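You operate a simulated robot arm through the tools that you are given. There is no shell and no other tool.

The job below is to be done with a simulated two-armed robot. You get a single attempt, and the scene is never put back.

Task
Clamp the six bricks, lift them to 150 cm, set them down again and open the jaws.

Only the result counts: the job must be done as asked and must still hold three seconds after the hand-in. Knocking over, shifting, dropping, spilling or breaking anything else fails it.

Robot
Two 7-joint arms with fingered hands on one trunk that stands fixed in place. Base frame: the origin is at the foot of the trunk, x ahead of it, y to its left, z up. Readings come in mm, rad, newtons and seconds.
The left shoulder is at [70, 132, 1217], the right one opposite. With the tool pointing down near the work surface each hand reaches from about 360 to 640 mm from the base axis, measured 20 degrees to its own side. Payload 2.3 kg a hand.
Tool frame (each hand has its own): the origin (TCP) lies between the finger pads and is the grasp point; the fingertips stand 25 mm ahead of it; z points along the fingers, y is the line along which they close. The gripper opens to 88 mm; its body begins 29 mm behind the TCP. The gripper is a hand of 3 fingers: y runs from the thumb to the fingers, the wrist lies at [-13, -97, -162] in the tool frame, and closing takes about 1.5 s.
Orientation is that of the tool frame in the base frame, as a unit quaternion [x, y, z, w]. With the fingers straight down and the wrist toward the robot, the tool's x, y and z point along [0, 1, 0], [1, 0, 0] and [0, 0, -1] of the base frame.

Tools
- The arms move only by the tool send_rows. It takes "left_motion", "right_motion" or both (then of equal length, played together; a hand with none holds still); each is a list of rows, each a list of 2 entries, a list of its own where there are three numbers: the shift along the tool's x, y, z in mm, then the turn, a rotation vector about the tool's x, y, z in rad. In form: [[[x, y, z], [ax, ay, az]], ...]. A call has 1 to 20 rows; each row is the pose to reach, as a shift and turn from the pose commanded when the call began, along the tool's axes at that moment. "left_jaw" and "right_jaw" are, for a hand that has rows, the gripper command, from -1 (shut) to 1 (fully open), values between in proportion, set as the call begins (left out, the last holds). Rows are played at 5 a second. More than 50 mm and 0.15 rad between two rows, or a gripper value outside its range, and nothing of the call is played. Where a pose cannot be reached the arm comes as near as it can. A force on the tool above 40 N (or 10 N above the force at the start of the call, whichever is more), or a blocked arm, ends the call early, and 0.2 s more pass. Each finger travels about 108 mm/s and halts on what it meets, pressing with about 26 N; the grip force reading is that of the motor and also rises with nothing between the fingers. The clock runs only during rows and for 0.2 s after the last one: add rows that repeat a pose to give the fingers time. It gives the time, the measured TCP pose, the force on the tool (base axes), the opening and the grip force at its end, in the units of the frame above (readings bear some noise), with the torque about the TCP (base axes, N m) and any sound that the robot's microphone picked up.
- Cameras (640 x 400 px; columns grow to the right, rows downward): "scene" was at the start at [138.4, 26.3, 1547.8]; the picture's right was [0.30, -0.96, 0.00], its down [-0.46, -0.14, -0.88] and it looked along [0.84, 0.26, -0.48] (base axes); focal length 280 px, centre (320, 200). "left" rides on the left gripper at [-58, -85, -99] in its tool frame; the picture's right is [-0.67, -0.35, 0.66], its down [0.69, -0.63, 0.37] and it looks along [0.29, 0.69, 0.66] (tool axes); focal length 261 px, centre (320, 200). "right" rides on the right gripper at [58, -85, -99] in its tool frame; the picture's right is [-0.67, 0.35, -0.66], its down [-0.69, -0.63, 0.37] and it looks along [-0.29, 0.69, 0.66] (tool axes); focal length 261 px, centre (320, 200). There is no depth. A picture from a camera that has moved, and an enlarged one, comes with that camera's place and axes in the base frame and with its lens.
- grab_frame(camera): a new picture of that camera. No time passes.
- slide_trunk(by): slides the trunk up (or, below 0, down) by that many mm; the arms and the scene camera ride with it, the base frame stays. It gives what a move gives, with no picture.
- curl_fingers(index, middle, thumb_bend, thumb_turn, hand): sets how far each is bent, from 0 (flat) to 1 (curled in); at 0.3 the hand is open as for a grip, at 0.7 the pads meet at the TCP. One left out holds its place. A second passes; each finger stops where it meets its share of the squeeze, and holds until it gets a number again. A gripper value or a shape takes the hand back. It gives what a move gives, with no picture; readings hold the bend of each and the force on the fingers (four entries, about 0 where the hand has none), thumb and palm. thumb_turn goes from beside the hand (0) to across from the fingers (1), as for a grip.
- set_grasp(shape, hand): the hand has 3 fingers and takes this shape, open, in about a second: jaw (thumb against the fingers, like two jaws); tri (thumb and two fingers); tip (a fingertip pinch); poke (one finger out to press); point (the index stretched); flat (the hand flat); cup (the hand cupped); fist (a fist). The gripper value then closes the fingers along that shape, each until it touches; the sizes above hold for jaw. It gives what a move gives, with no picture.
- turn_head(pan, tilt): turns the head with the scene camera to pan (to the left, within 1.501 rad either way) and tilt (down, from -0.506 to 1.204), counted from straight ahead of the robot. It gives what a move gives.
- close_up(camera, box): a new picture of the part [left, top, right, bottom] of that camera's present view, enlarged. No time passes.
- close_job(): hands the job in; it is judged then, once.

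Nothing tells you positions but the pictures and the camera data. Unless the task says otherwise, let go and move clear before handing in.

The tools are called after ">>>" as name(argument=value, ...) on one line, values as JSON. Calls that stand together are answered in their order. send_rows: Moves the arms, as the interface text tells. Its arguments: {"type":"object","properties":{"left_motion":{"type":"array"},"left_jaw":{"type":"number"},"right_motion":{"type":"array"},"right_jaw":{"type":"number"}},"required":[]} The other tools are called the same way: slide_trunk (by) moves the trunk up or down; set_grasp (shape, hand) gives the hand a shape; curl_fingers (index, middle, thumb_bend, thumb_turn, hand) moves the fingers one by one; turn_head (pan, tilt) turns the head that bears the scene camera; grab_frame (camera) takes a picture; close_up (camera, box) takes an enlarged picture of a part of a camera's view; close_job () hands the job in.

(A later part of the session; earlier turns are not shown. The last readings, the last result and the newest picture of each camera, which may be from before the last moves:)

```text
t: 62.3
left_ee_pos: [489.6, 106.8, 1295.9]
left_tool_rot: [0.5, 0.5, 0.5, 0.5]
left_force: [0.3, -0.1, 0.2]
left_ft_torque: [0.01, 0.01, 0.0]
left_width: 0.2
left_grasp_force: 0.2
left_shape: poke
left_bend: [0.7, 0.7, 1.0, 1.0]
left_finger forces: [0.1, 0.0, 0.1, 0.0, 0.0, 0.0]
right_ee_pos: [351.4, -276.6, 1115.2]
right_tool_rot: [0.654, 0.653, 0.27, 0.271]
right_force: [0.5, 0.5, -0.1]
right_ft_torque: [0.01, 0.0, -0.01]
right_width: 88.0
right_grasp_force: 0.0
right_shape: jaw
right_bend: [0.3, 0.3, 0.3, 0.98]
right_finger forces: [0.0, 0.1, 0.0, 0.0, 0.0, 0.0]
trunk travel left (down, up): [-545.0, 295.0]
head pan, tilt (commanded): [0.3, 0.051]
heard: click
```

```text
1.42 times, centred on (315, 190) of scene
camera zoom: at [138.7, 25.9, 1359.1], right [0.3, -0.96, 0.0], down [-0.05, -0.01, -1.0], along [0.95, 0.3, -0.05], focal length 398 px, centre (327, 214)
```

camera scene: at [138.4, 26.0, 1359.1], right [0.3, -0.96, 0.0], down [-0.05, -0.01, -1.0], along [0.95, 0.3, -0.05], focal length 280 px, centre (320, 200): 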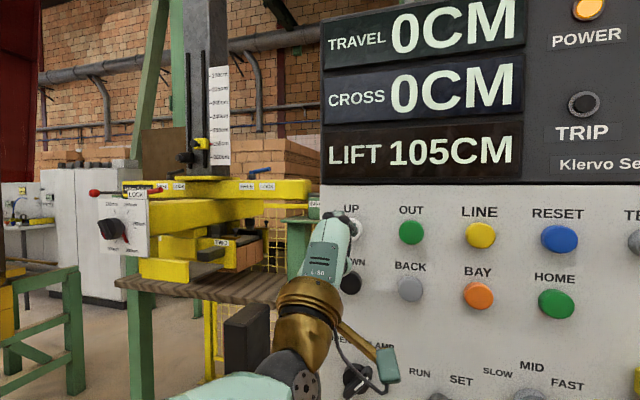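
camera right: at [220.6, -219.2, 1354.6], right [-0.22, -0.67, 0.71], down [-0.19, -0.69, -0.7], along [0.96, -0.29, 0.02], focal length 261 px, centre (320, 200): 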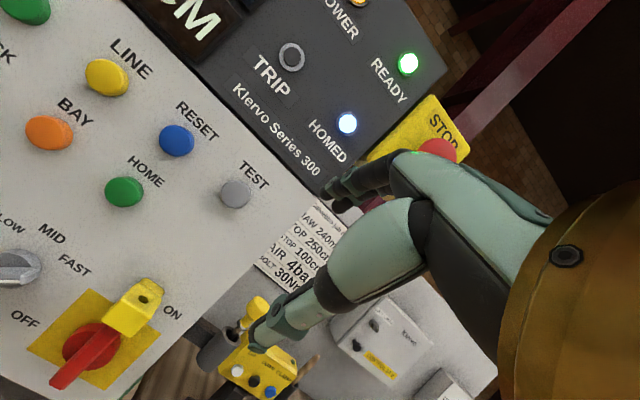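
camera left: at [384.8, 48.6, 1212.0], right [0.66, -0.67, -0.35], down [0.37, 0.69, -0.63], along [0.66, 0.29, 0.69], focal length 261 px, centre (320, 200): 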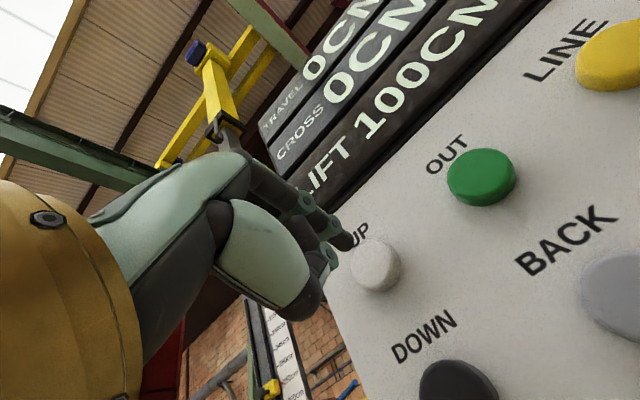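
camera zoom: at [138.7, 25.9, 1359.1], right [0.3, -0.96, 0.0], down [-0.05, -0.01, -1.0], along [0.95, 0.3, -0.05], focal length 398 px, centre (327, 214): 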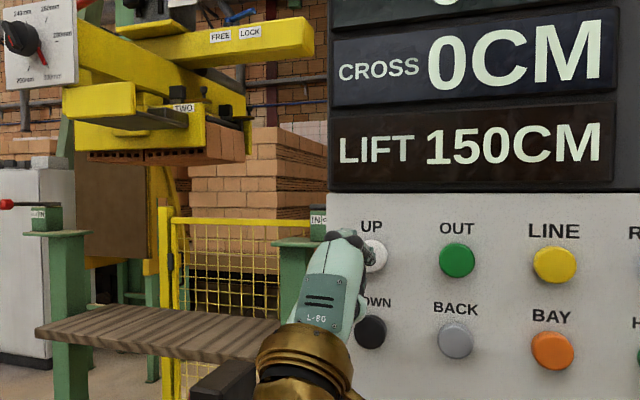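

The display reads 150CM; by measurement and rounding it is about 147.5 cm. One shorter press of roughly 2.6 cm will bring it right to 150.

>>> send_rows(left_motion=[[[0, 0, 20], [0, 0, 0]], [[0, 0, 32], [0, 0, 0]], [[0, 0, 32], [0, 0, 0]], [[0, 0, 32], [0, 0, 0]], [[0, 0, 32], [0, 0, 0]], [[0, 0, 0], [0, 0, 0]], [[0, 0, 0], [0, 0, 0]], [[0, 0, 0], [0, 0, 0]]])

>>> close_up(camera="scene", box=[80, 80, 300, 220])

>>> close_up(camera="scene", box=[90, 80, 540, 300])

```text
t: 64.1
left_ee_pos: [489.0, 107.2, 1296.3]
left_tool_rot: [0.499, 0.501, 0.501, 0.499]
left_force: [-0.2, 0.1, -0.1]
left_ft_torque: [0.02, -0.04, -0.05]
left_width: 0.0
left_grasp_force: 0.1
left_shape: poke
left_bend: [0.7, 0.7, 1.0, 1.0]
left_finger forces: [0.1, 0.0, 0.0, 0.0, 0.0, 0.0]
right_ee_pos: [351.4, -277.4, 1114.7]
right_tool_rot: [0.654, 0.653, 0.271, 0.27]
right_force: [0.2, 0.5, -0.4]
right_ft_torque: [0.01, -0.02, -0.02]
right_width: 87.6
right_grasp_force: 0.0
right_shape: jaw
right_bend: [0.3, 0.3, 0.3, 0.98]
right_finger forces: [0.1, 0.1, 0.0, 0.0, 0.0, 0.1]
trunk travel left (down, up): [-545.0, 295.0]
head pan, tilt (commanded): [0.3, 0.051]
heard: click
```

```text
2.86 times, centred on (190, 150) of scene
camera zoom: at [138.8, 25.8, 1359.1], right [0.3, -0.96, 0.0], down [-0.05, -0.01, -1.0], along [0.95, 0.3, -0.05], focal length 800 px, centre (691, 343)
```

zoom: 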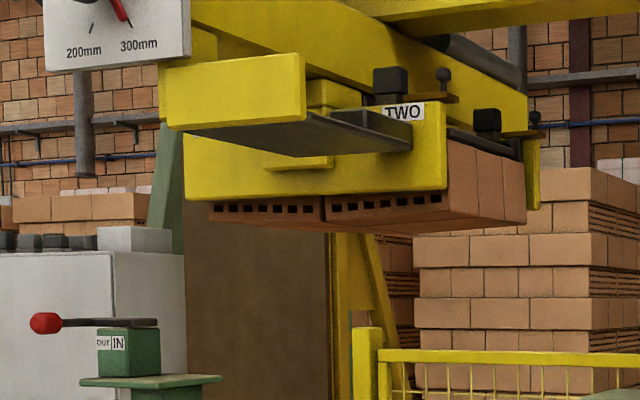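

```text
1.42 times, centred on (315, 190) of scene
camera zoom: at [138.8, 25.8, 1359.1], right [0.3, -0.96, 0.0], down [-0.05, -0.01, -1.0], along [0.95, 0.3, -0.05], focal length 398 px, centre (327, 214)
```

zoom: 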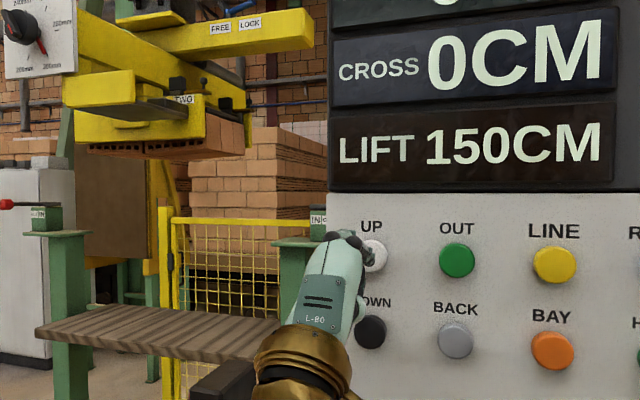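

By measurement it is about 149.3 cm. A very short press of roughly 1 cm puts it squarely at 150.

>>> send_rows(left_motion=[[[0, 0, 20], [0, 0, 0]], [[0, 0, 32], [0, 0, 0]], [[0, 0, 32], [0, 0, 0]], [[0, 0, 0], [0, 0, 0]], [[0, 0, 0], [0, 0, 0]], [[0, 0, 0], [0, 0, 0]]])

>>> close_up(camera="scene", box=[80, 80, 300, 220])

>>> close_up(camera="scene", box=[90, 80, 540, 300])

```text
t: 65.5
left_ee_pos: [488.7, 105.0, 1296.0]
left_tool_rot: [0.5, 0.5, 0.5, 0.5]
left_force: [0.2, -0.3, 0.2]
left_ft_torque: [-0.01, 0.01, -0.01]
left_width: 0.0
left_grasp_force: 0.0
left_shape: poke
left_bend: [0.7, 0.7, 1.0, 1.0]
left_finger forces: [0.1, 0.0, 0.0, 0.0, 0.0, 0.0]
right_ee_pos: [350.5, -276.7, 1114.7]
right_tool_rot: [0.654, 0.653, 0.271, 0.27]
right_force: [-0.2, 0.7, 0.0]
right_ft_torque: [-0.03, -0.04, -0.03]
right_width: 87.6
right_grasp_force: 0.1
right_shape: jaw
right_bend: [0.3, 0.3, 0.3, 0.98]
right_finger forces: [0.0, 0.0, 0.1, 0.1, 0.0, 0.0]
trunk travel left (down, up): [-545.0, 295.0]
head pan, tilt (commanded): [0.3, 0.051]
heard: click
```

```text
2.86 times, centred on (190, 150) of scene
camera zoom: at [138.7, 25.9, 1359.1], right [0.3, -0.96, 0.0], down [-0.05, -0.01, -1.0], along [0.95, 0.3, -0.05], focal length 800 px, centre (691, 343)
```

zoom: 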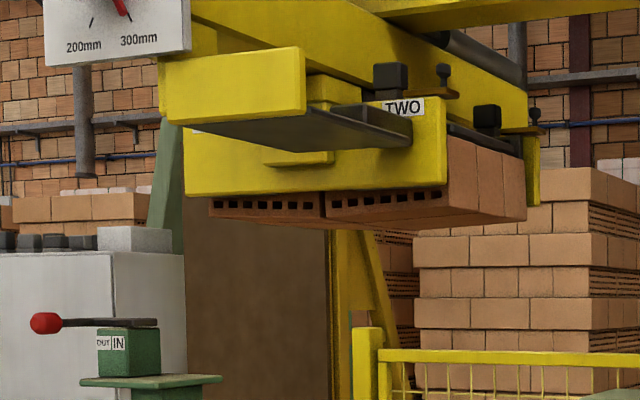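

```text
1.42 times, centred on (315, 190) of scene
camera zoom: at [138.7, 25.9, 1359.1], right [0.3, -0.96, 0.0], down [-0.05, -0.01, -1.0], along [0.95, 0.3, -0.05], focal length 398 px, centre (327, 214)
```

zoom: 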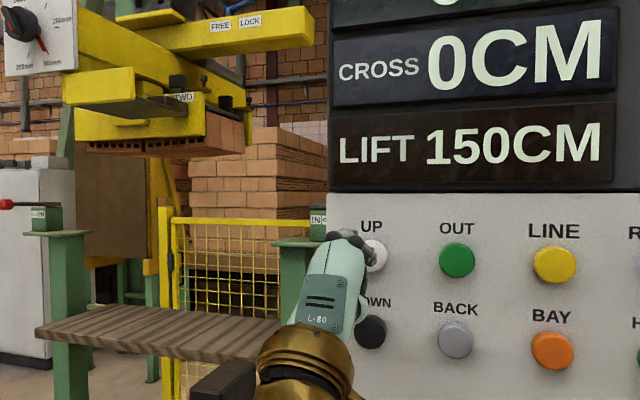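

It moved about 0.6 cm, to roughly 149.9. One more identical tap makes sure 150 is truly reached.

>>> send_rows(left_motion=[[[0, 0, 20], [0, 0, 0]], [[0, 0, 32], [0, 0, 0]], [[0, 0, 32], [0, 0, 0]], [[0, 0, 0], [0, 0, 0]], [[0, 0, 0], [0, 0, 0]], [[0, 0, 0], [0, 0, 0]]])

>>> close_up(camera="scene", box=[80, 80, 300, 220])

>>> close_up(camera="scene", box=[90, 80, 540, 300])

```text
t: 66.9
left_ee_pos: [488.7, 105.8, 1295.7]
left_tool_rot: [0.5, 0.5, 0.499, 0.5]
left_force: [-0.4, 0.2, -0.4]
left_ft_torque: [0.02, 0.03, 0.02]
left_width: 0.2
left_grasp_force: 0.0
left_shape: poke
left_bend: [0.7, 0.7, 1.0, 1.0]
left_finger forces: [0.0, 0.0, 0.1, 0.0, 0.0, 0.0]
right_ee_pos: [352.0, -277.5, 1114.4]
right_tool_rot: [0.654, 0.653, 0.271, 0.27]
right_force: [-0.2, 0.5, 0.5]
right_ft_torque: [0.02, -0.01, 0.01]
right_width: 87.9
right_grasp_force: 0.1
right_shape: jaw
right_bend: [0.3, 0.3, 0.3, 0.98]
right_finger forces: [0.0, 0.0, 0.0, 0.0, 0.1, 0.1]
trunk travel left (down, up): [-545.0, 295.0]
head pan, tilt (commanded): [0.3, 0.051]
heard: click
```

```text
2.86 times, centred on (190, 150) of scene
camera zoom: at [138.7, 25.9, 1359.1], right [0.3, -0.96, 0.0], down [-0.05, -0.01, -1.0], along [0.95, 0.3, -0.05], focal length 800 px, centre (691, 343)
```

zoom: 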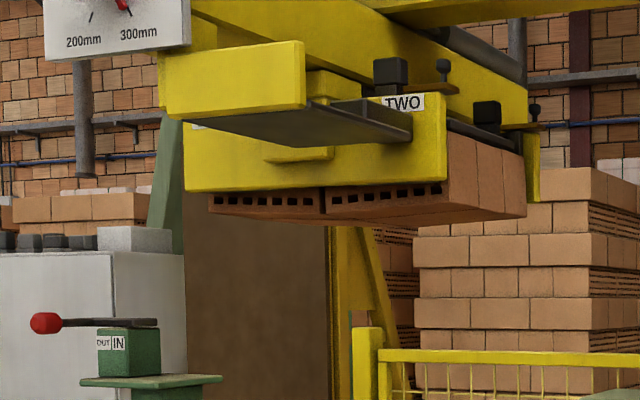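

```text
1.42 times, centred on (315, 190) of scene
camera zoom: at [138.7, 25.9, 1359.1], right [0.3, -0.96, 0.0], down [-0.05, -0.01, -1.0], along [0.95, 0.3, -0.05], focal length 398 px, centre (327, 214)
```

zoom: 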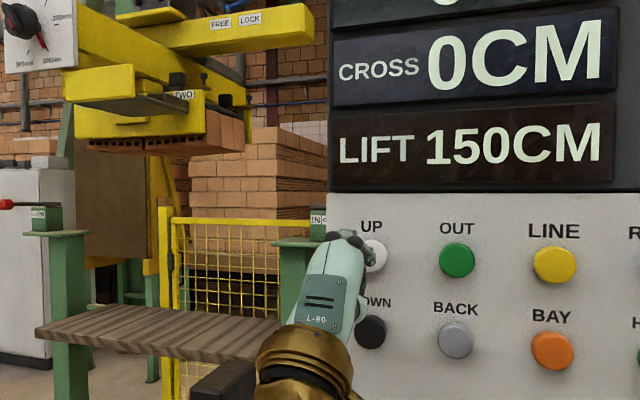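

The lift is at 150 with all six bricks held. Now I'll move the fingertips down in front of the DOWN button.

>>> send_rows(left_motion=[[[0, -10, -20], [0, 0, 0]], [[0, -45, -20], [0, 0, 0]], [[-1, -79, -20], [0, 0, 0]], [[-1, -79, 0], [0, 0, 0]]])

>>> grab_frame(camera="left")

>>> grab_frame(camera="scene")

```text
t: 67.9
left_ee_pos: [488.9, 105.0, 1216.3]
left_tool_rot: [0.5, 0.5, 0.499, 0.5]
left_force: [0.0, 0.0, -0.1]
left_ft_torque: [-0.01, 0.03, 0.02]
left_width: 0.2
left_grasp_force: 0.0
left_shape: poke
left_bend: [0.7, 0.7, 1.0, 1.0]
left_finger forces: [0.1, 0.1, 0.0, 0.1, 0.1, 0.0]
right_ee_pos: [352.3, -276.7, 1113.9]
right_tool_rot: [0.654, 0.653, 0.27, 0.27]
right_force: [-0.1, -0.3, 0.3]
right_ft_torque: [0.01, 0.0, -0.03]
right_width: 87.9
right_grasp_force: 0.1
right_shape: jaw
right_bend: [0.3, 0.3, 0.3, 0.98]
right_finger forces: [0.1, 0.0, 0.0, 0.1, 0.0, 0.0]
trunk travel left (down, up): [-545.0, 295.0]
head pan, tilt (commanded): [0.3, 0.051]
```

```text
taken
camera left: at [389.4, 46.5, 1131.4], right [0.66, -0.67, -0.35], down [0.37, 0.69, -0.63], along [0.66, 0.29, 0.69], focal length 261 px, centre (320, 200)
```

left: 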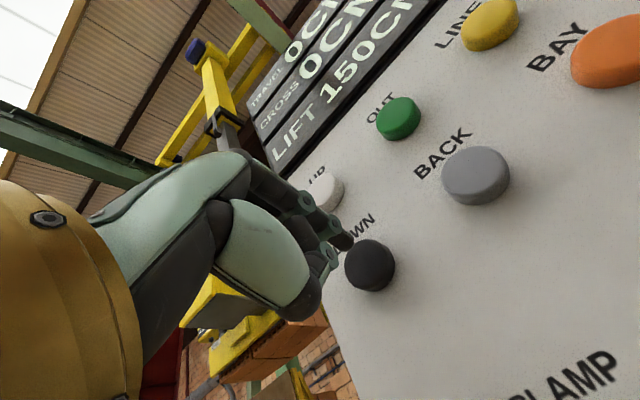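

```text
taken
camera scene: at [139.4, 26.1, 1359.0], right [0.3, -0.96, 0.0], down [-0.05, -0.01, -1.0], along [0.95, 0.3, -0.05], focal length 280 px, centre (320, 200)
```

scene: 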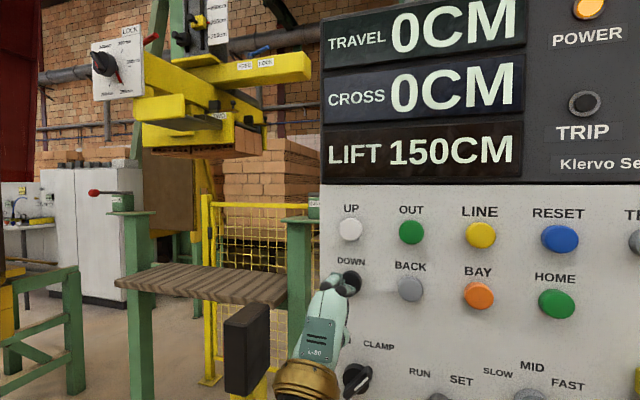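

The fingertips are lined up with DOWN. I'll make a first short press and check the response.

>>> send_rows(left_motion=[[[0, 0, 20], [0, 0, 0]], [[0, 0, 32], [0, 0, 0]], [[0, 0, 32], [0, 0, 0]], [[0, 0, 32], [0, 0, 0]], [[0, 0, 32], [0, 0, 0]], [[0, 0, 32], [0, 0, 0]], [[0, 0, 32], [0, 0, 0]], [[0, 0, 0], [0, 0, 0]], [[0, 0, 0], [0, 0, 0]], [[0, 0, 0], [0, 0, 0]]])

>>> close_up(camera="scene", box=[90, 80, 540, 300])

```text
t: 70.1
left_ee_pos: [490.0, 104.8, 1216.8]
left_tool_rot: [0.499, 0.5, 0.5, 0.5]
left_force: [0.1, 0.3, -0.3]
left_ft_torque: [-0.01, 0.01, 0.02]
left_width: 0.0
left_grasp_force: 0.0
left_shape: poke
left_bend: [0.7, 0.7, 1.0, 1.0]
left_finger forces: [0.0, 0.0, 0.0, 0.0, 0.0, 0.0]
right_ee_pos: [352.3, -276.3, 1113.9]
right_tool_rot: [0.654, 0.653, 0.27, 0.271]
right_force: [-0.4, 0.1, 1.1]
right_ft_torque: [-0.01, 0.0, 0.0]
right_width: 87.8
right_grasp_force: 0.1
right_shape: jaw
right_bend: [0.3, 0.3, 0.3, 0.98]
right_finger forces: [0.0, 0.1, 0.1, 0.0, 0.0, 0.0]
trunk travel left (down, up): [-545.0, 295.0]
head pan, tilt (commanded): [0.3, 0.051]
heard: click
```

```text
1.42 times, centred on (315, 190) of scene
camera zoom: at [138.8, 26.0, 1359.1], right [0.3, -0.96, 0.0], down [-0.05, -0.01, -1.0], along [0.95, 0.3, -0.05], focal length 398 px, centre (327, 214)
```

zoom: 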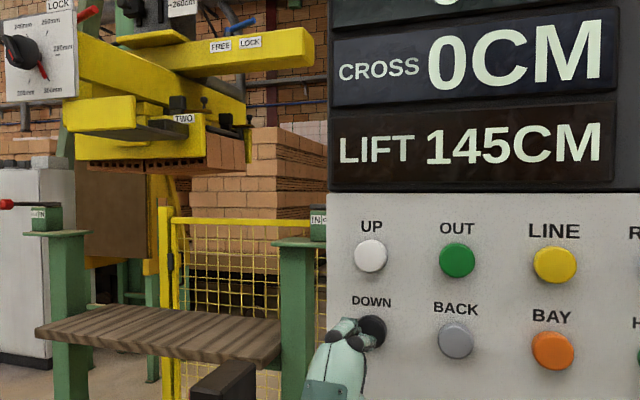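

DOWN works the same way: it is at about 145 now. I'll use somewhat longer presses while well above the board.

>>> send_rows(left_motion=[[[0, 0, 20], [0, 0, 0]], [[0, 0, 32], [0, 0, 0]], [[0, 0, 32], [0, 0, 0]], [[0, 0, 32], [0, 0, 0]], [[0, 0, 32], [0, 0, 0]], [[0, 0, 32], [0, 0, 0]], [[0, 0, 32], [0, 0, 0]], [[0, 0, 32], [0, 0, 0]], [[0, 0, 0], [0, 0, 0]], [[0, 0, 0], [0, 0, 0]], [[0, 0, 0], [0, 0, 0]]])

>>> close_up(camera="scene", box=[90, 80, 540, 300])

```text
t: 72.5
left_ee_pos: [489.1, 105.5, 1219.4]
left_tool_rot: [0.5, 0.5, 0.5, 0.5]
left_force: [0.2, -0.1, 0.3]
left_ft_torque: [-0.02, 0.0, 0.0]
left_width: 0.0
left_grasp_force: 0.1
left_shape: poke
left_bend: [0.7, 0.7, 1.0, 1.0]
left_finger forces: [0.1, 0.1, 0.0, 0.1, 0.0, 0.1]
right_ee_pos: [351.2, -276.9, 1114.8]
right_tool_rot: [0.654, 0.652, 0.27, 0.271]
right_force: [0.4, -0.9, 0.0]
right_ft_torque: [0.0, -0.01, 0.04]
right_width: 87.7
right_grasp_force: 0.1
right_shape: jaw
right_bend: [0.3, 0.3, 0.3, 0.98]
right_finger forces: [0.0, 0.1, 0.0, 0.0, 0.1, 0.0]
trunk travel left (down, up): [-545.0, 295.0]
head pan, tilt (commanded): [0.3, 0.051]
heard: click
```

```text
1.42 times, centred on (315, 190) of scene
camera zoom: at [138.8, 26.0, 1359.1], right [0.3, -0.96, 0.0], down [-0.05, -0.01, -1.0], along [0.95, 0.3, -0.05], focal length 398 px, centre (327, 214)
```

zoom: 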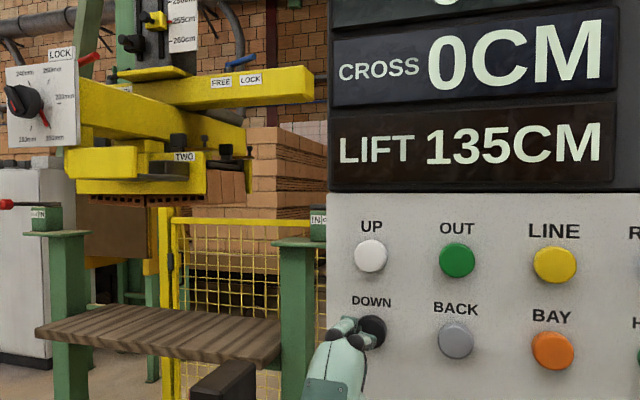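

About 135.6 cm now. I'll repeat that press.

>>> send_rows(left_motion=[[[0, 0, 20], [0, 0, 0]], [[0, 0, 32], [0, 0, 0]], [[0, 0, 32], [0, 0, 0]], [[0, 0, 32], [0, 0, 0]], [[0, 0, 32], [0, 0, 0]], [[0, 0, 32], [0, 0, 0]], [[0, 0, 32], [0, 0, 0]], [[0, 0, 32], [0, 0, 0]], [[0, 0, 0], [0, 0, 0]], [[0, 0, 0], [0, 0, 0]], [[0, 0, 0], [0, 0, 0]]])

>>> close_up(camera="scene", box=[90, 80, 540, 300])

```text
t: 74.9
left_ee_pos: [489.3, 105.4, 1216.2]
left_tool_rot: [0.5, 0.5, 0.5, 0.5]
left_force: [0.4, 0.4, 0.1]
left_ft_torque: [0.01, -0.01, 0.0]
left_width: 0.0
left_grasp_force: 0.0
left_shape: poke
left_bend: [0.7, 0.7, 1.0, 1.0]
left_finger forces: [0.0, 0.1, 0.1, 0.0, 0.1, 0.1]
right_ee_pos: [350.9, -276.6, 1114.3]
right_tool_rot: [0.654, 0.653, 0.27, 0.271]
right_force: [0.6, 0.9, 0.5]
right_ft_torque: [0.02, 0.02, -0.02]
right_width: 87.7
right_grasp_force: 0.0
right_shape: jaw
right_bend: [0.3, 0.3, 0.3, 0.98]
right_finger forces: [0.0, 0.0, 0.0, 0.1, 0.0, 0.1]
trunk travel left (down, up): [-545.0, 295.0]
head pan, tilt (commanded): [0.3, 0.051]
heard: click
```

```text
1.42 times, centred on (315, 190) of scene
camera zoom: at [138.8, 25.9, 1359.1], right [0.3, -0.96, 0.0], down [-0.05, -0.01, -1.0], along [0.95, 0.3, -0.05], focal length 398 px, centre (327, 214)
```

zoom: 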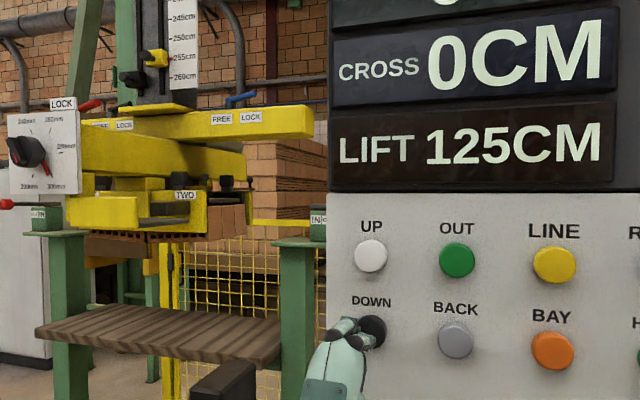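

About 126.5 cm. One more of the same, then I'll shorten the presses.

>>> send_rows(left_motion=[[[0, 0, 20], [0, 0, 0]], [[0, 0, 32], [0, 0, 0]], [[0, 0, 32], [0, 0, 0]], [[0, 0, 32], [0, 0, 0]], [[0, 0, 32], [0, 0, 0]], [[0, 0, 32], [0, 0, 0]], [[0, 0, 32], [0, 0, 0]], [[0, 0, 32], [0, 0, 0]], [[0, 0, 0], [0, 0, 0]], [[0, 0, 0], [0, 0, 0]], [[0, 0, 0], [0, 0, 0]]])

>>> close_up(camera="scene", box=[90, 80, 540, 300])

>>> close_up(camera="scene", box=[90, 150, 310, 310])

```text
t: 77.3
left_ee_pos: [488.6, 105.3, 1218.9]
left_tool_rot: [0.5, 0.5, 0.5, 0.5]
left_force: [0.8, -0.3, 0.2]
left_ft_torque: [-0.01, 0.01, -0.01]
left_width: 0.1
left_grasp_force: 0.0
left_shape: poke
left_bend: [0.7, 0.7, 1.0, 1.0]
left_finger forces: [0.1, 0.0, 0.0, 0.1, 0.0, 0.0]
right_ee_pos: [352.3, -277.1, 1113.7]
right_tool_rot: [0.654, 0.652, 0.27, 0.272]
right_force: [0.1, 0.0, 0.2]
right_ft_torque: [-0.01, -0.02, 0.0]
right_width: 87.4
right_grasp_force: 0.1
right_shape: jaw
right_bend: [0.3, 0.3, 0.3, 0.98]
right_finger forces: [0.0, 0.0, 0.1, 0.0, 0.0, 0.0]
trunk travel left (down, up): [-545.0, 295.0]
head pan, tilt (commanded): [0.3, 0.051]
heard: click
```

```text
1.42 times, centred on (315, 190) of scene
camera zoom: at [138.8, 26.0, 1359.1], right [0.3, -0.96, 0.0], down [-0.05, -0.01, -1.0], along [0.95, 0.3, -0.05], focal length 398 px, centre (327, 214)
```

zoom: 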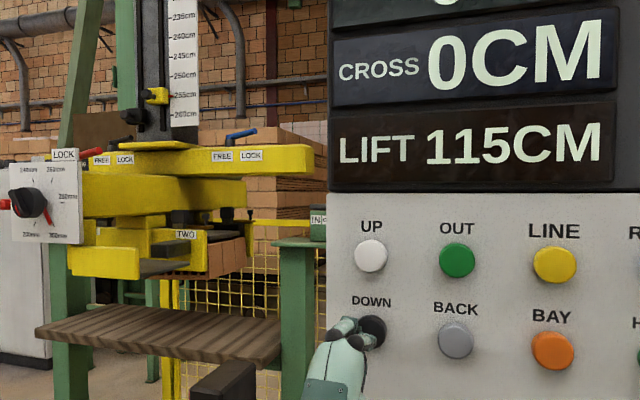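

```text
2.50 times, centred on (200, 230) of scene
camera zoom: at [138.8, 26.0, 1359.1], right [0.3, -0.96, 0.0], down [-0.05, -0.01, -1.0], along [0.95, 0.3, -0.05], focal length 700 px, centre (620, 125)
```

zoom: 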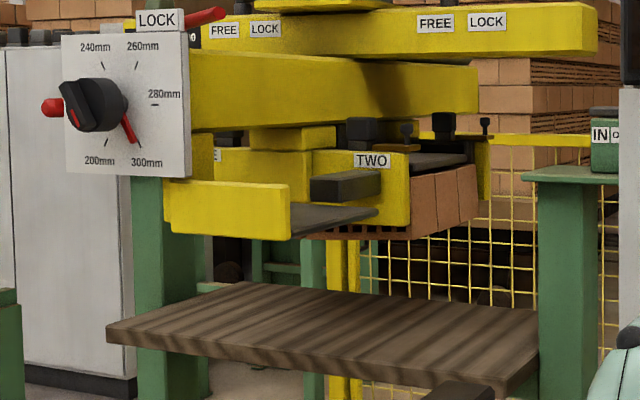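

About 117.3 cm. I'll continue with shorter presses now.

>>> send_rows(left_motion=[[[0, 0, 20], [0, 0, 0]], [[0, 0, 32], [0, 0, 0]], [[0, 0, 32], [0, 0, 0]], [[0, 0, 32], [0, 0, 0]], [[0, 0, 32], [0, 0, 0]], [[0, 0, 32], [0, 0, 0]], [[0, 0, 32], [0, 0, 0]], [[0, 0, 0], [0, 0, 0]], [[0, 0, 0], [0, 0, 0]], [[0, 0, 0], [0, 0, 0]]])

>>> close_up(camera="scene", box=[90, 80, 540, 300])

>>> close_up(camera="scene", box=[90, 150, 310, 310])

```text
t: 79.5
left_ee_pos: [488.6, 104.4, 1218.9]
left_tool_rot: [0.499, 0.5, 0.5, 0.501]
left_force: [0.1, 0.0, 0.6]
left_ft_torque: [-0.01, 0.01, 0.01]
left_width: 0.1
left_grasp_force: 0.0
left_shape: poke
left_bend: [0.7, 0.7, 1.0, 1.0]
left_finger forces: [0.0, 0.0, 0.1, 0.0, 0.0, 0.0]
right_ee_pos: [351.7, -276.1, 1113.2]
right_tool_rot: [0.654, 0.653, 0.27, 0.27]
right_force: [0.1, 0.0, 0.4]
right_ft_torque: [-0.01, 0.0, 0.0]
right_width: 87.5
right_grasp_force: 0.0
right_shape: jaw
right_bend: [0.3, 0.3, 0.3, 0.98]
right_finger forces: [0.1, 0.1, 0.0, 0.0, 0.1, 0.1]
trunk travel left (down, up): [-545.0, 295.0]
head pan, tilt (commanded): [0.3, 0.051]
heard: click
```

```text
1.42 times, centred on (315, 190) of scene
camera zoom: at [138.8, 26.0, 1359.1], right [0.3, -0.96, 0.0], down [-0.05, -0.01, -1.0], along [0.95, 0.3, -0.05], focal length 398 px, centre (327, 214)
```

zoom: 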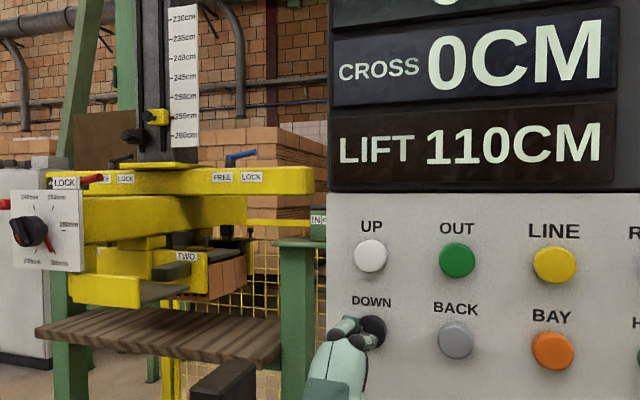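

```text
2.50 times, centred on (200, 230) of scene
camera zoom: at [138.8, 26.0, 1359.1], right [0.3, -0.96, 0.0], down [-0.05, -0.01, -1.0], along [0.95, 0.3, -0.05], focal length 700 px, centre (620, 125)
```

zoom: 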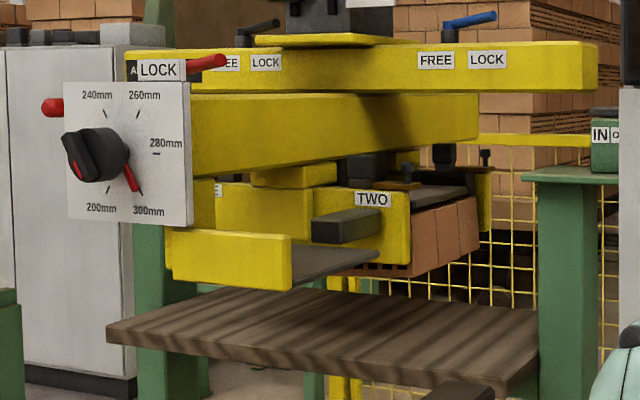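

About 112 cm. Next press shorter still.

>>> send_rows(left_motion=[[[0, 0, 20], [0, 0, 0]], [[0, 0, 32], [0, 0, 0]], [[0, 0, 32], [0, 0, 0]], [[0, 0, 32], [0, 0, 0]], [[0, 0, 32], [0, 0, 0]], [[0, 0, 32], [0, 0, 0]], [[0, 0, 0], [0, 0, 0]], [[0, 0, 0], [0, 0, 0]], [[0, 0, 0], [0, 0, 0]]])

>>> close_up(camera="scene", box=[90, 150, 310, 310])

>>> close_up(camera="scene", box=[320, 100, 540, 190])

```text
t: 81.5
left_ee_pos: [487.6, 105.8, 1217.7]
left_tool_rot: [0.5, 0.5, 0.5, 0.5]
left_force: [-0.5, 0.6, 0.2]
left_ft_torque: [0.02, 0.0, -0.02]
left_width: 0.0
left_grasp_force: 0.1
left_shape: poke
left_bend: [0.7, 0.7, 1.0, 1.0]
left_finger forces: [0.0, 0.1, 0.1, 0.0, 0.0, 0.0]
right_ee_pos: [351.6, -276.8, 1115.1]
right_tool_rot: [0.654, 0.653, 0.27, 0.271]
right_force: [0.0, -0.5, -0.1]
right_ft_torque: [0.0, 0.0, -0.02]
right_width: 87.7
right_grasp_force: 0.1
right_shape: jaw
right_bend: [0.3, 0.3, 0.3, 0.98]
right_finger forces: [0.0, 0.0, 0.0, 0.1, 0.0, 0.0]
trunk travel left (down, up): [-545.0, 295.0]
head pan, tilt (commanded): [0.3, 0.051]
heard: click
```

```text
2.50 times, centred on (200, 230) of scene
camera zoom: at [138.8, 26.0, 1359.1], right [0.3, -0.96, 0.0], down [-0.05, -0.01, -1.0], along [0.95, 0.3, -0.05], focal length 700 px, centre (620, 125)
```

zoom: 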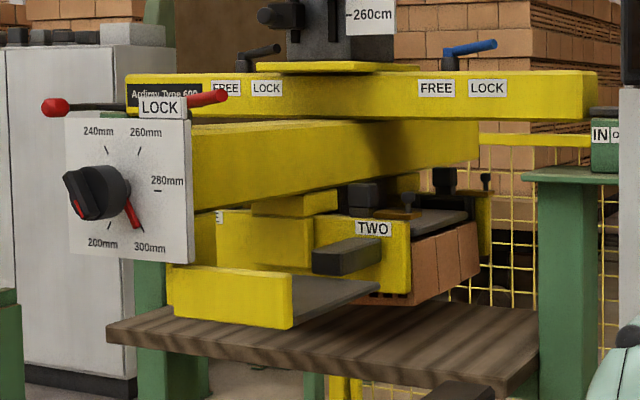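

```text
2.91 times, centred on (430, 145) of scene
camera zoom: at [138.8, 26.0, 1359.1], right [0.3, -0.96, 0.0], down [-0.05, -0.01, -1.0], along [0.95, 0.3, -0.05], focal length 815 px, centre (0, 360)
```

zoom: 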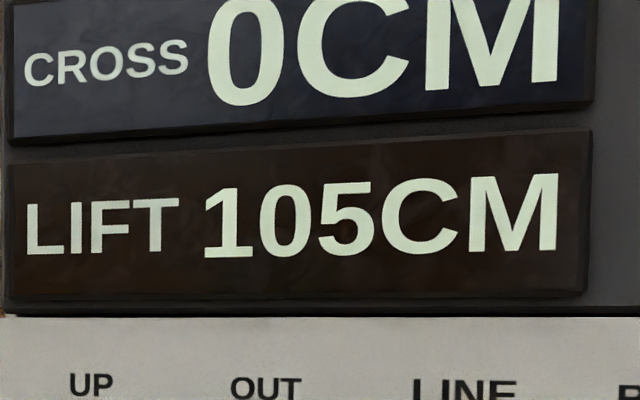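

About 107 cm. Now smaller taps for the gentle set-down.

>>> send_rows(left_motion=[[[0, 0, 20], [0, 0, 0]], [[0, 0, 32], [0, 0, 0]], [[0, 0, 32], [0, 0, 0]], [[0, 0, 32], [0, 0, 0]], [[0, 0, 32], [0, 0, 0]], [[0, 0, 0], [0, 0, 0]], [[0, 0, 0], [0, 0, 0]], [[0, 0, 0], [0, 0, 0]]])

>>> close_up(camera="scene", box=[90, 150, 310, 310])

>>> close_up(camera="scene", box=[320, 100, 540, 190])

```text
t: 83.3
left_ee_pos: [488.8, 106.5, 1217.1]
left_tool_rot: [0.5, 0.5, 0.5, 0.5]
left_force: [0.4, 0.1, -0.6]
left_ft_torque: [0.0, 0.0, -0.07]
left_width: 0.1
left_grasp_force: 0.1
left_shape: poke
left_bend: [0.7, 0.7, 1.0, 1.0]
left_finger forces: [0.0, 0.1, 0.1, 0.0, 0.0, 0.0]
right_ee_pos: [352.0, -277.3, 1114.0]
right_tool_rot: [0.654, 0.653, 0.27, 0.271]
right_force: [0.6, -0.2, 0.4]
right_ft_torque: [-0.01, -0.01, 0.0]
right_width: 87.7
right_grasp_force: 0.0
right_shape: jaw
right_bend: [0.3, 0.3, 0.3, 0.98]
right_finger forces: [0.0, 0.1, 0.0, 0.0, 0.1, 0.0]
trunk travel left (down, up): [-545.0, 295.0]
head pan, tilt (commanded): [0.3, 0.051]
heard: click
```

```text
2.50 times, centred on (200, 230) of scene
camera zoom: at [138.8, 26.0, 1359.1], right [0.3, -0.96, 0.0], down [-0.05, -0.01, -1.0], along [0.95, 0.3, -0.05], focal length 700 px, centre (620, 125)
```

zoom: 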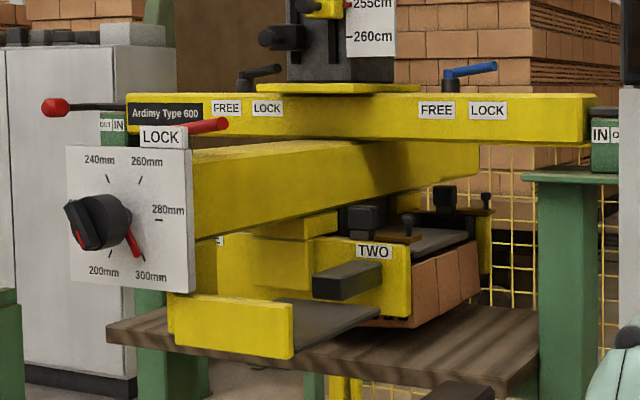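

```text
2.91 times, centred on (430, 145) of scene
camera zoom: at [138.8, 26.0, 1359.1], right [0.3, -0.96, 0.0], down [-0.05, -0.01, -1.0], along [0.95, 0.3, -0.05], focal length 815 px, centre (0, 360)
```

zoom: 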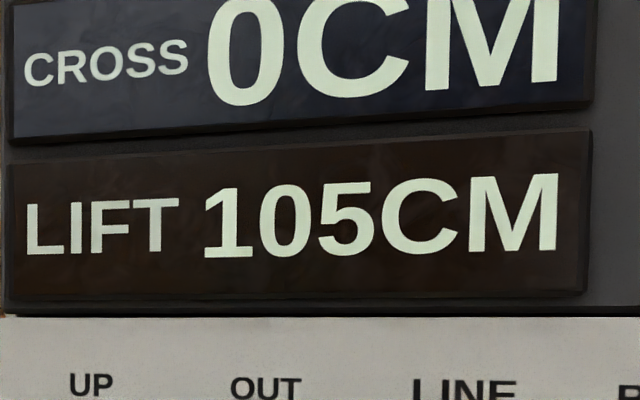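

About 104 cm. A shorter tap next.

>>> send_rows(left_motion=[[[0, 0, 20], [0, 0, 0]], [[0, 0, 32], [0, 0, 0]], [[0, 0, 32], [0, 0, 0]], [[0, 0, 32], [0, 0, 0]], [[0, 0, 0], [0, 0, 0]], [[0, 0, 0], [0, 0, 0]], [[0, 0, 0], [0, 0, 0]]])

>>> close_up(camera="scene", box=[90, 150, 310, 310])

>>> close_up(camera="scene", box=[320, 100, 540, 190])

```text
t: 84.9
left_ee_pos: [489.4, 105.0, 1217.9]
left_tool_rot: [0.499, 0.501, 0.501, 0.499]
left_force: [-0.5, -0.8, -0.6]
left_ft_torque: [-0.02, -0.01, 0.0]
left_width: 0.3
left_grasp_force: 0.1
left_shape: poke
left_bend: [0.7, 0.7, 1.0, 1.0]
left_finger forces: [0.1, 0.0, 0.0, 0.0, 0.0, 0.0]
right_ee_pos: [351.5, -276.3, 1114.6]
right_tool_rot: [0.654, 0.653, 0.27, 0.271]
right_force: [0.3, 0.0, -0.3]
right_ft_torque: [0.01, 0.0, 0.01]
right_width: 87.5
right_grasp_force: 0.0
right_shape: jaw
right_bend: [0.3, 0.3, 0.3, 0.98]
right_finger forces: [0.0, 0.1, 0.0, 0.0, 0.0, 0.0]
trunk travel left (down, up): [-545.0, 295.0]
head pan, tilt (commanded): [0.3, 0.051]
heard: click
```

```text
2.50 times, centred on (200, 230) of scene
camera zoom: at [138.8, 26.0, 1359.1], right [0.3, -0.96, 0.0], down [-0.05, -0.01, -1.0], along [0.95, 0.3, -0.05], focal length 700 px, centre (620, 125)
```

zoom: 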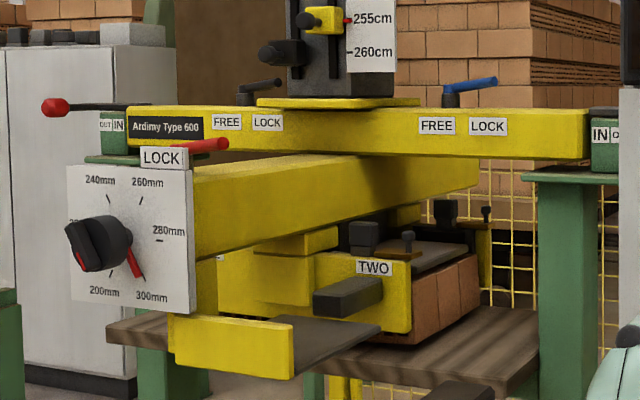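

```text
2.91 times, centred on (430, 145) of scene
camera zoom: at [138.8, 26.0, 1359.1], right [0.3, -0.96, 0.0], down [-0.05, -0.01, -1.0], along [0.95, 0.3, -0.05], focal length 815 px, centre (0, 360)
```

zoom: 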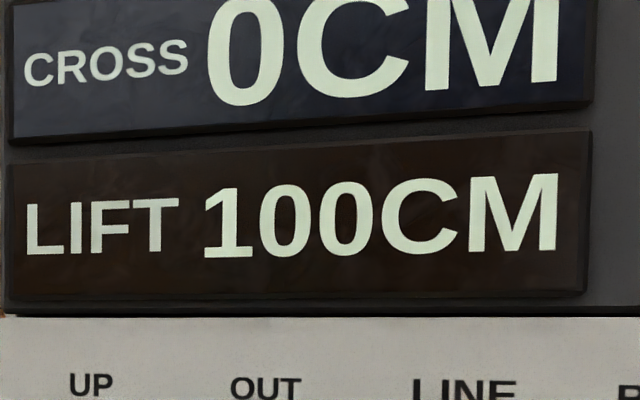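

The display reads 100 but by measurement there are still about 2 cm to go, and a gap shows under the bricks. I'll tap on in small steps.

>>> send_rows(left_motion=[[[0, 0, 20], [0, 0, 0]], [[0, 0, 32], [0, 0, 0]], [[0, 0, 32], [0, 0, 0]], [[0, 0, 0], [0, 0, 0]], [[0, 0, 0], [0, 0, 0]], [[0, 0, 0], [0, 0, 0]]])

>>> close_up(camera="scene", box=[90, 150, 310, 310])

>>> close_up(camera="scene", box=[190, 230, 290, 300])

```text
t: 86.3
left_ee_pos: [488.4, 104.5, 1215.9]
left_tool_rot: [0.501, 0.5, 0.5, 0.5]
left_force: [-0.7, -0.8, 0.5]
left_ft_torque: [0.0, -0.02, -0.02]
left_width: 0.0
left_grasp_force: 0.1
left_shape: poke
left_bend: [0.7, 0.7, 1.0, 1.0]
left_finger forces: [0.0, 0.0, 0.1, 0.1, 0.1, 0.0]
right_ee_pos: [351.8, -277.2, 1115.0]
right_tool_rot: [0.654, 0.652, 0.27, 0.271]
right_force: [0.2, 0.6, -0.4]
right_ft_torque: [-0.01, -0.04, -0.03]
right_width: 87.4
right_grasp_force: 0.1
right_shape: jaw
right_bend: [0.3, 0.3, 0.3, 0.98]
right_finger forces: [0.0, 0.1, 0.1, 0.0, 0.0, 0.1]
trunk travel left (down, up): [-545.0, 295.0]
head pan, tilt (commanded): [0.3, 0.051]
heard: click
```

```text
2.50 times, centred on (200, 230) of scene
camera zoom: at [138.8, 26.0, 1359.1], right [0.3, -0.96, 0.0], down [-0.05, -0.01, -1.0], along [0.95, 0.3, -0.05], focal length 700 px, centre (620, 125)
```

zoom: 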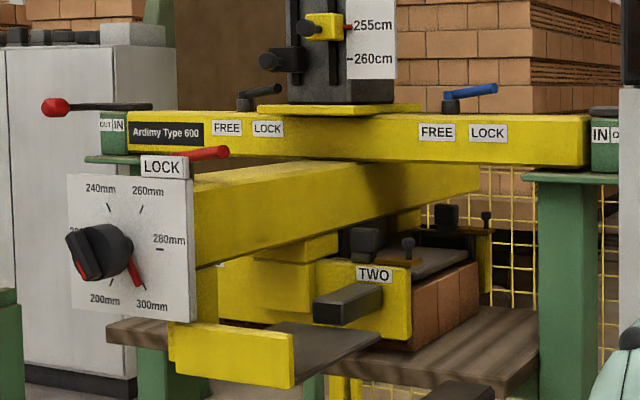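

```text
5.71 times, centred on (240, 265) of scene
camera zoom: at [138.8, 26.0, 1359.1], right [0.3, -0.96, 0.0], down [-0.05, -0.01, -1.0], along [0.95, 0.3, -0.05], focal length 1600 px, centre (777, -171)
```

zoom: 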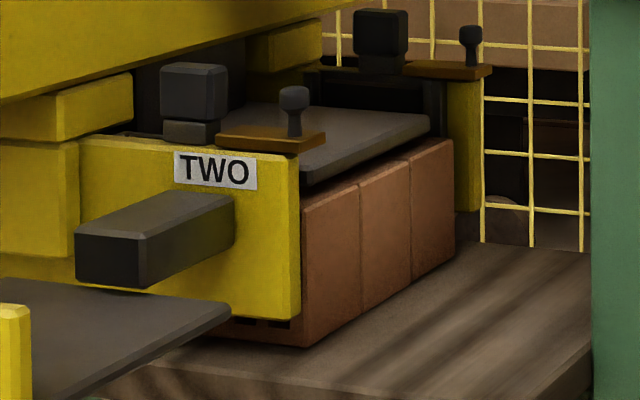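

About 1 cm left. I'll use even briefer taps and watch whether the jaw label still moves.

>>> send_rows(left_motion=[[[0, 0, 24], [0, 0, 0]], [[0, 0, 32], [0, 0, 0]], [[0, 0, 0], [0, 0, 0]], [[0, 0, 0], [0, 0, 0]], [[0, 0, 0], [0, 0, 0]]])

>>> close_up(camera="scene", box=[190, 230, 290, 300])

>>> send_rows(left_motion=[[[0, 0, 24], [0, 0, 0]], [[0, 0, 32], [0, 0, 0]], [[0, 0, 0], [0, 0, 0]], [[0, 0, 0], [0, 0, 0]], [[0, 0, 0], [0, 0, 0]]])

>>> close_up(camera="scene", box=[190, 230, 290, 300])

```text
t: 87.5
left_ee_pos: [489.0, 104.5, 1216.1]
left_tool_rot: [0.5, 0.5, 0.5, 0.501]
left_force: [-1.3, 0.2, 0.6]
left_ft_torque: [0.0, -0.02, 0.02]
left_width: 0.0
left_grasp_force: 0.0
left_shape: poke
left_bend: [0.7, 0.7, 1.0, 1.0]
left_finger forces: [0.0, 0.1, 0.0, 0.0, 0.1, 0.0]
right_ee_pos: [350.4, -275.6, 1113.8]
right_tool_rot: [0.654, 0.652, 0.27, 0.271]
right_force: [0.5, 0.0, 0.4]
right_ft_torque: [-0.01, 0.04, 0.01]
right_width: 87.6
right_grasp_force: 0.0
right_shape: jaw
right_bend: [0.3, 0.3, 0.3, 0.98]
right_finger forces: [0.0, 0.0, 0.0, 0.1, 0.1, 0.1]
trunk travel left (down, up): [-545.0, 295.0]
head pan, tilt (commanded): [0.3, 0.051]
heard: click
```

```text
5.71 times, centred on (240, 265) of scene
camera zoom: at [138.5, 26.0, 1359.1], right [0.3, -0.96, 0.0], down [-0.05, -0.01, -1.0], along [0.95, 0.3, -0.05], focal length 1600 px, centre (777, -171)
```

zoom: 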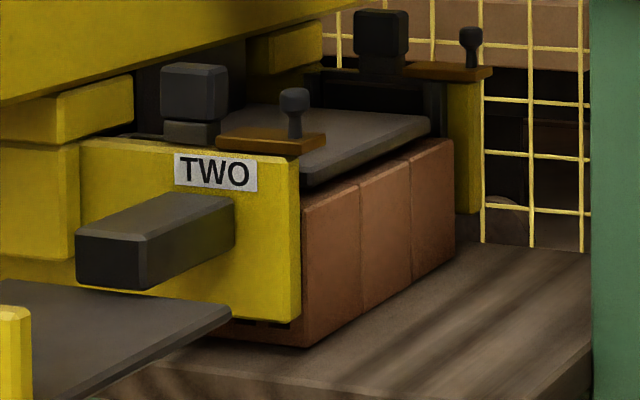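

```text
t: 88.7
left_ee_pos: [488.6, 104.2, 1218.5]
left_tool_rot: [0.5, 0.499, 0.499, 0.501]
left_force: [-0.5, -1.1, 0.3]
left_ft_torque: [0.0, 0.0, 0.0]
left_width: 0.0
left_grasp_force: 0.1
left_shape: poke
left_bend: [0.7, 0.7, 1.0, 1.0]
left_finger forces: [0.0, 0.0, 0.0, 0.0, 0.1, 0.0]
right_ee_pos: [351.3, -276.8, 1114.4]
right_tool_rot: [0.654, 0.653, 0.271, 0.27]
right_force: [-0.3, 0.6, -0.6]
right_ft_torque: [0.0, -0.01, -0.03]
right_width: 88.1
right_grasp_force: 0.1
right_shape: jaw
right_bend: [0.3, 0.3, 0.3, 0.98]
right_finger forces: [0.0, 0.0, 0.0, 0.1, 0.0, 0.1]
trunk travel left (down, up): [-545.0, 295.0]
head pan, tilt (commanded): [0.3, 0.051]
heard: click
```

```text
5.71 times, centred on (240, 265) of scene
camera zoom: at [138.5, 26.0, 1359.1], right [0.3, -0.96, 0.0], down [-0.05, -0.01, -1.0], along [0.95, 0.3, -0.05], focal length 1600 px, centre (777, -171)
```

zoom: 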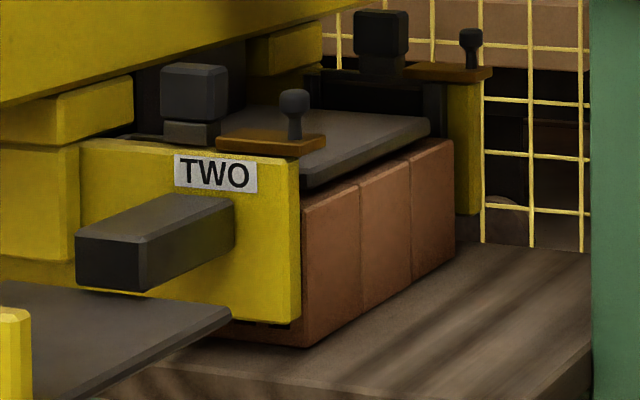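

The bricks look to be on or within a few mm of the board. To be sure, I'll repeat the exact camera pose I used before lifting and compare the picture with it.

>>> turn_head(pan=0.15, tilt=0.5)

>>> close_up(camera="scene", box=[0, 30, 260, 210])

>>> close_up(camera="scene", box=[140, 90, 240, 160])

```text
t: 89.6
left_ee_pos: [488.1, 105.1, 1218.0]
left_tool_rot: [0.5, 0.5, 0.5, 0.5]
left_force: [0.8, 0.6, -0.6]
left_ft_torque: [0.02, 0.0, 0.0]
left_width: 0.1
left_grasp_force: 0.1
left_shape: poke
left_bend: [0.7, 0.7, 1.0, 1.0]
left_finger forces: [0.0, 0.0, 0.0, 0.0, 0.1, 0.1]
right_ee_pos: [351.9, -276.4, 1113.5]
right_tool_rot: [0.654, 0.653, 0.271, 0.271]
right_force: [0.0, -0.3, 0.1]
right_ft_torque: [-0.04, -0.02, -0.03]
right_width: 87.6
right_grasp_force: 0.0
right_shape: jaw
right_bend: [0.3, 0.3, 0.3, 0.98]
right_finger forces: [0.0, 0.0, 0.0, 0.0, 0.0, 0.0]
trunk travel left (down, up): [-545.0, 295.0]
head pan, tilt (commanded): [0.15, 0.499]
```

```text
2.22 times, centred on (130, 120) of scene
camera zoom: at [141.3, 12.7, 1317.7], right [0.15, -0.99, 0.0], down [-0.47, -0.07, -0.88], along [0.87, 0.13, -0.48], focal length 622 px, centre (742, 378)
```

zoom: 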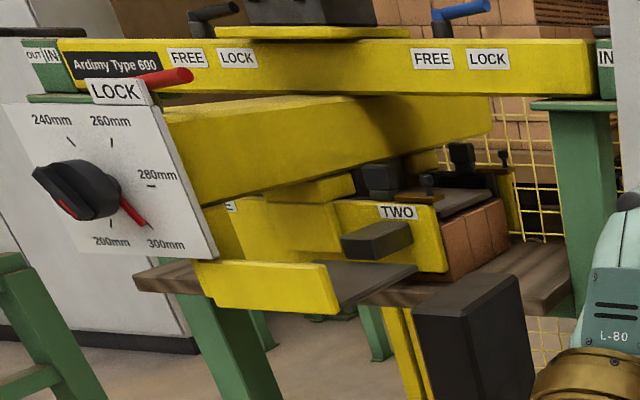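

```text
5.71 times, centred on (190, 125) of scene
camera zoom: at [141.3, 12.7, 1317.7], right [0.15, -0.99, 0.0], down [-0.47, -0.07, -0.88], along [0.87, 0.13, -0.48], focal length 1600 px, centre (1063, 629)
```

zoom: 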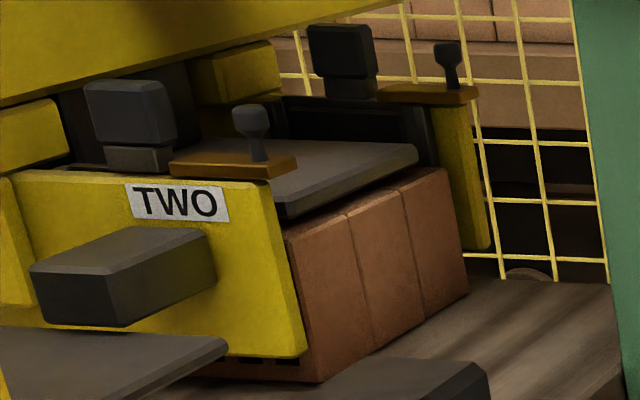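

The clamp is still about 3 mm higher than before the lift. I'll give a few more brief taps and compare again.

>>> send_rows(left_motion=[[[0, 0, 24], [0, 0, 0]], [[0, 0, 32], [0, 0, 0]], [[0, 0, 0], [0, 0, 0]], [[0, 0, 0], [0, 0, 0]], [[0, 0, 24], [0, 0, 0]], [[0, 0, 32], [0, 0, 0]], [[0, 0, 0], [0, 0, 0]], [[0, 0, 0], [0, 0, 0]]])

>>> close_up(camera="scene", box=[0, 30, 260, 210])

>>> close_up(camera="scene", box=[140, 90, 240, 160])

```text
t: 91.4
left_ee_pos: [486.6, 104.6, 1216.8]
left_tool_rot: [0.499, 0.501, 0.501, 0.499]
left_force: [0.4, 0.5, 0.1]
left_ft_torque: [0.03, -0.02, 0.01]
left_width: 0.1
left_grasp_force: 0.0
left_shape: poke
left_bend: [0.7, 0.7, 1.0, 1.0]
left_finger forces: [0.1, 0.0, 0.0, 0.0, 0.0, 0.0]
right_ee_pos: [351.2, -276.4, 1114.0]
right_tool_rot: [0.654, 0.653, 0.269, 0.27]
right_force: [0.3, 0.0, -0.4]
right_ft_torque: [0.01, 0.03, 0.0]
right_width: 87.7
right_grasp_force: 0.1
right_shape: jaw
right_bend: [0.3, 0.3, 0.3, 0.98]
right_finger forces: [0.0, 0.1, 0.0, 0.0, 0.1, 0.1]
trunk travel left (down, up): [-545.0, 295.0]
head pan, tilt (commanded): [0.15, 0.499]
heard: click, click
```

```text
2.22 times, centred on (130, 120) of scene
camera zoom: at [141.9, 12.7, 1317.5], right [0.15, -0.99, 0.0], down [-0.47, -0.07, -0.88], along [0.87, 0.13, -0.48], focal length 622 px, centre (742, 378)
```

zoom: 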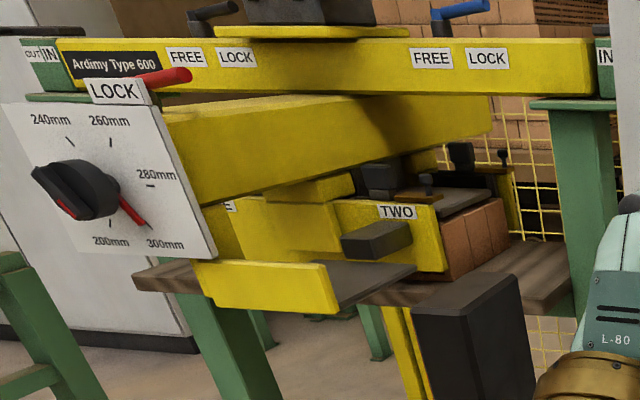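

```text
5.71 times, centred on (190, 125) of scene
camera zoom: at [141.9, 12.7, 1317.5], right [0.15, -0.99, 0.0], down [-0.47, -0.07, -0.88], along [0.87, 0.13, -0.48], focal length 1600 px, centre (1063, 629)
```

zoom: 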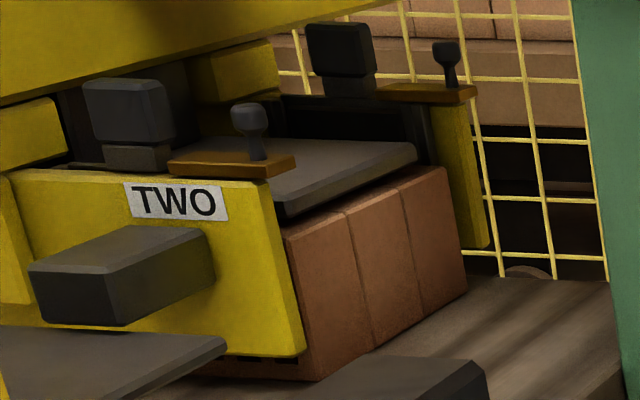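

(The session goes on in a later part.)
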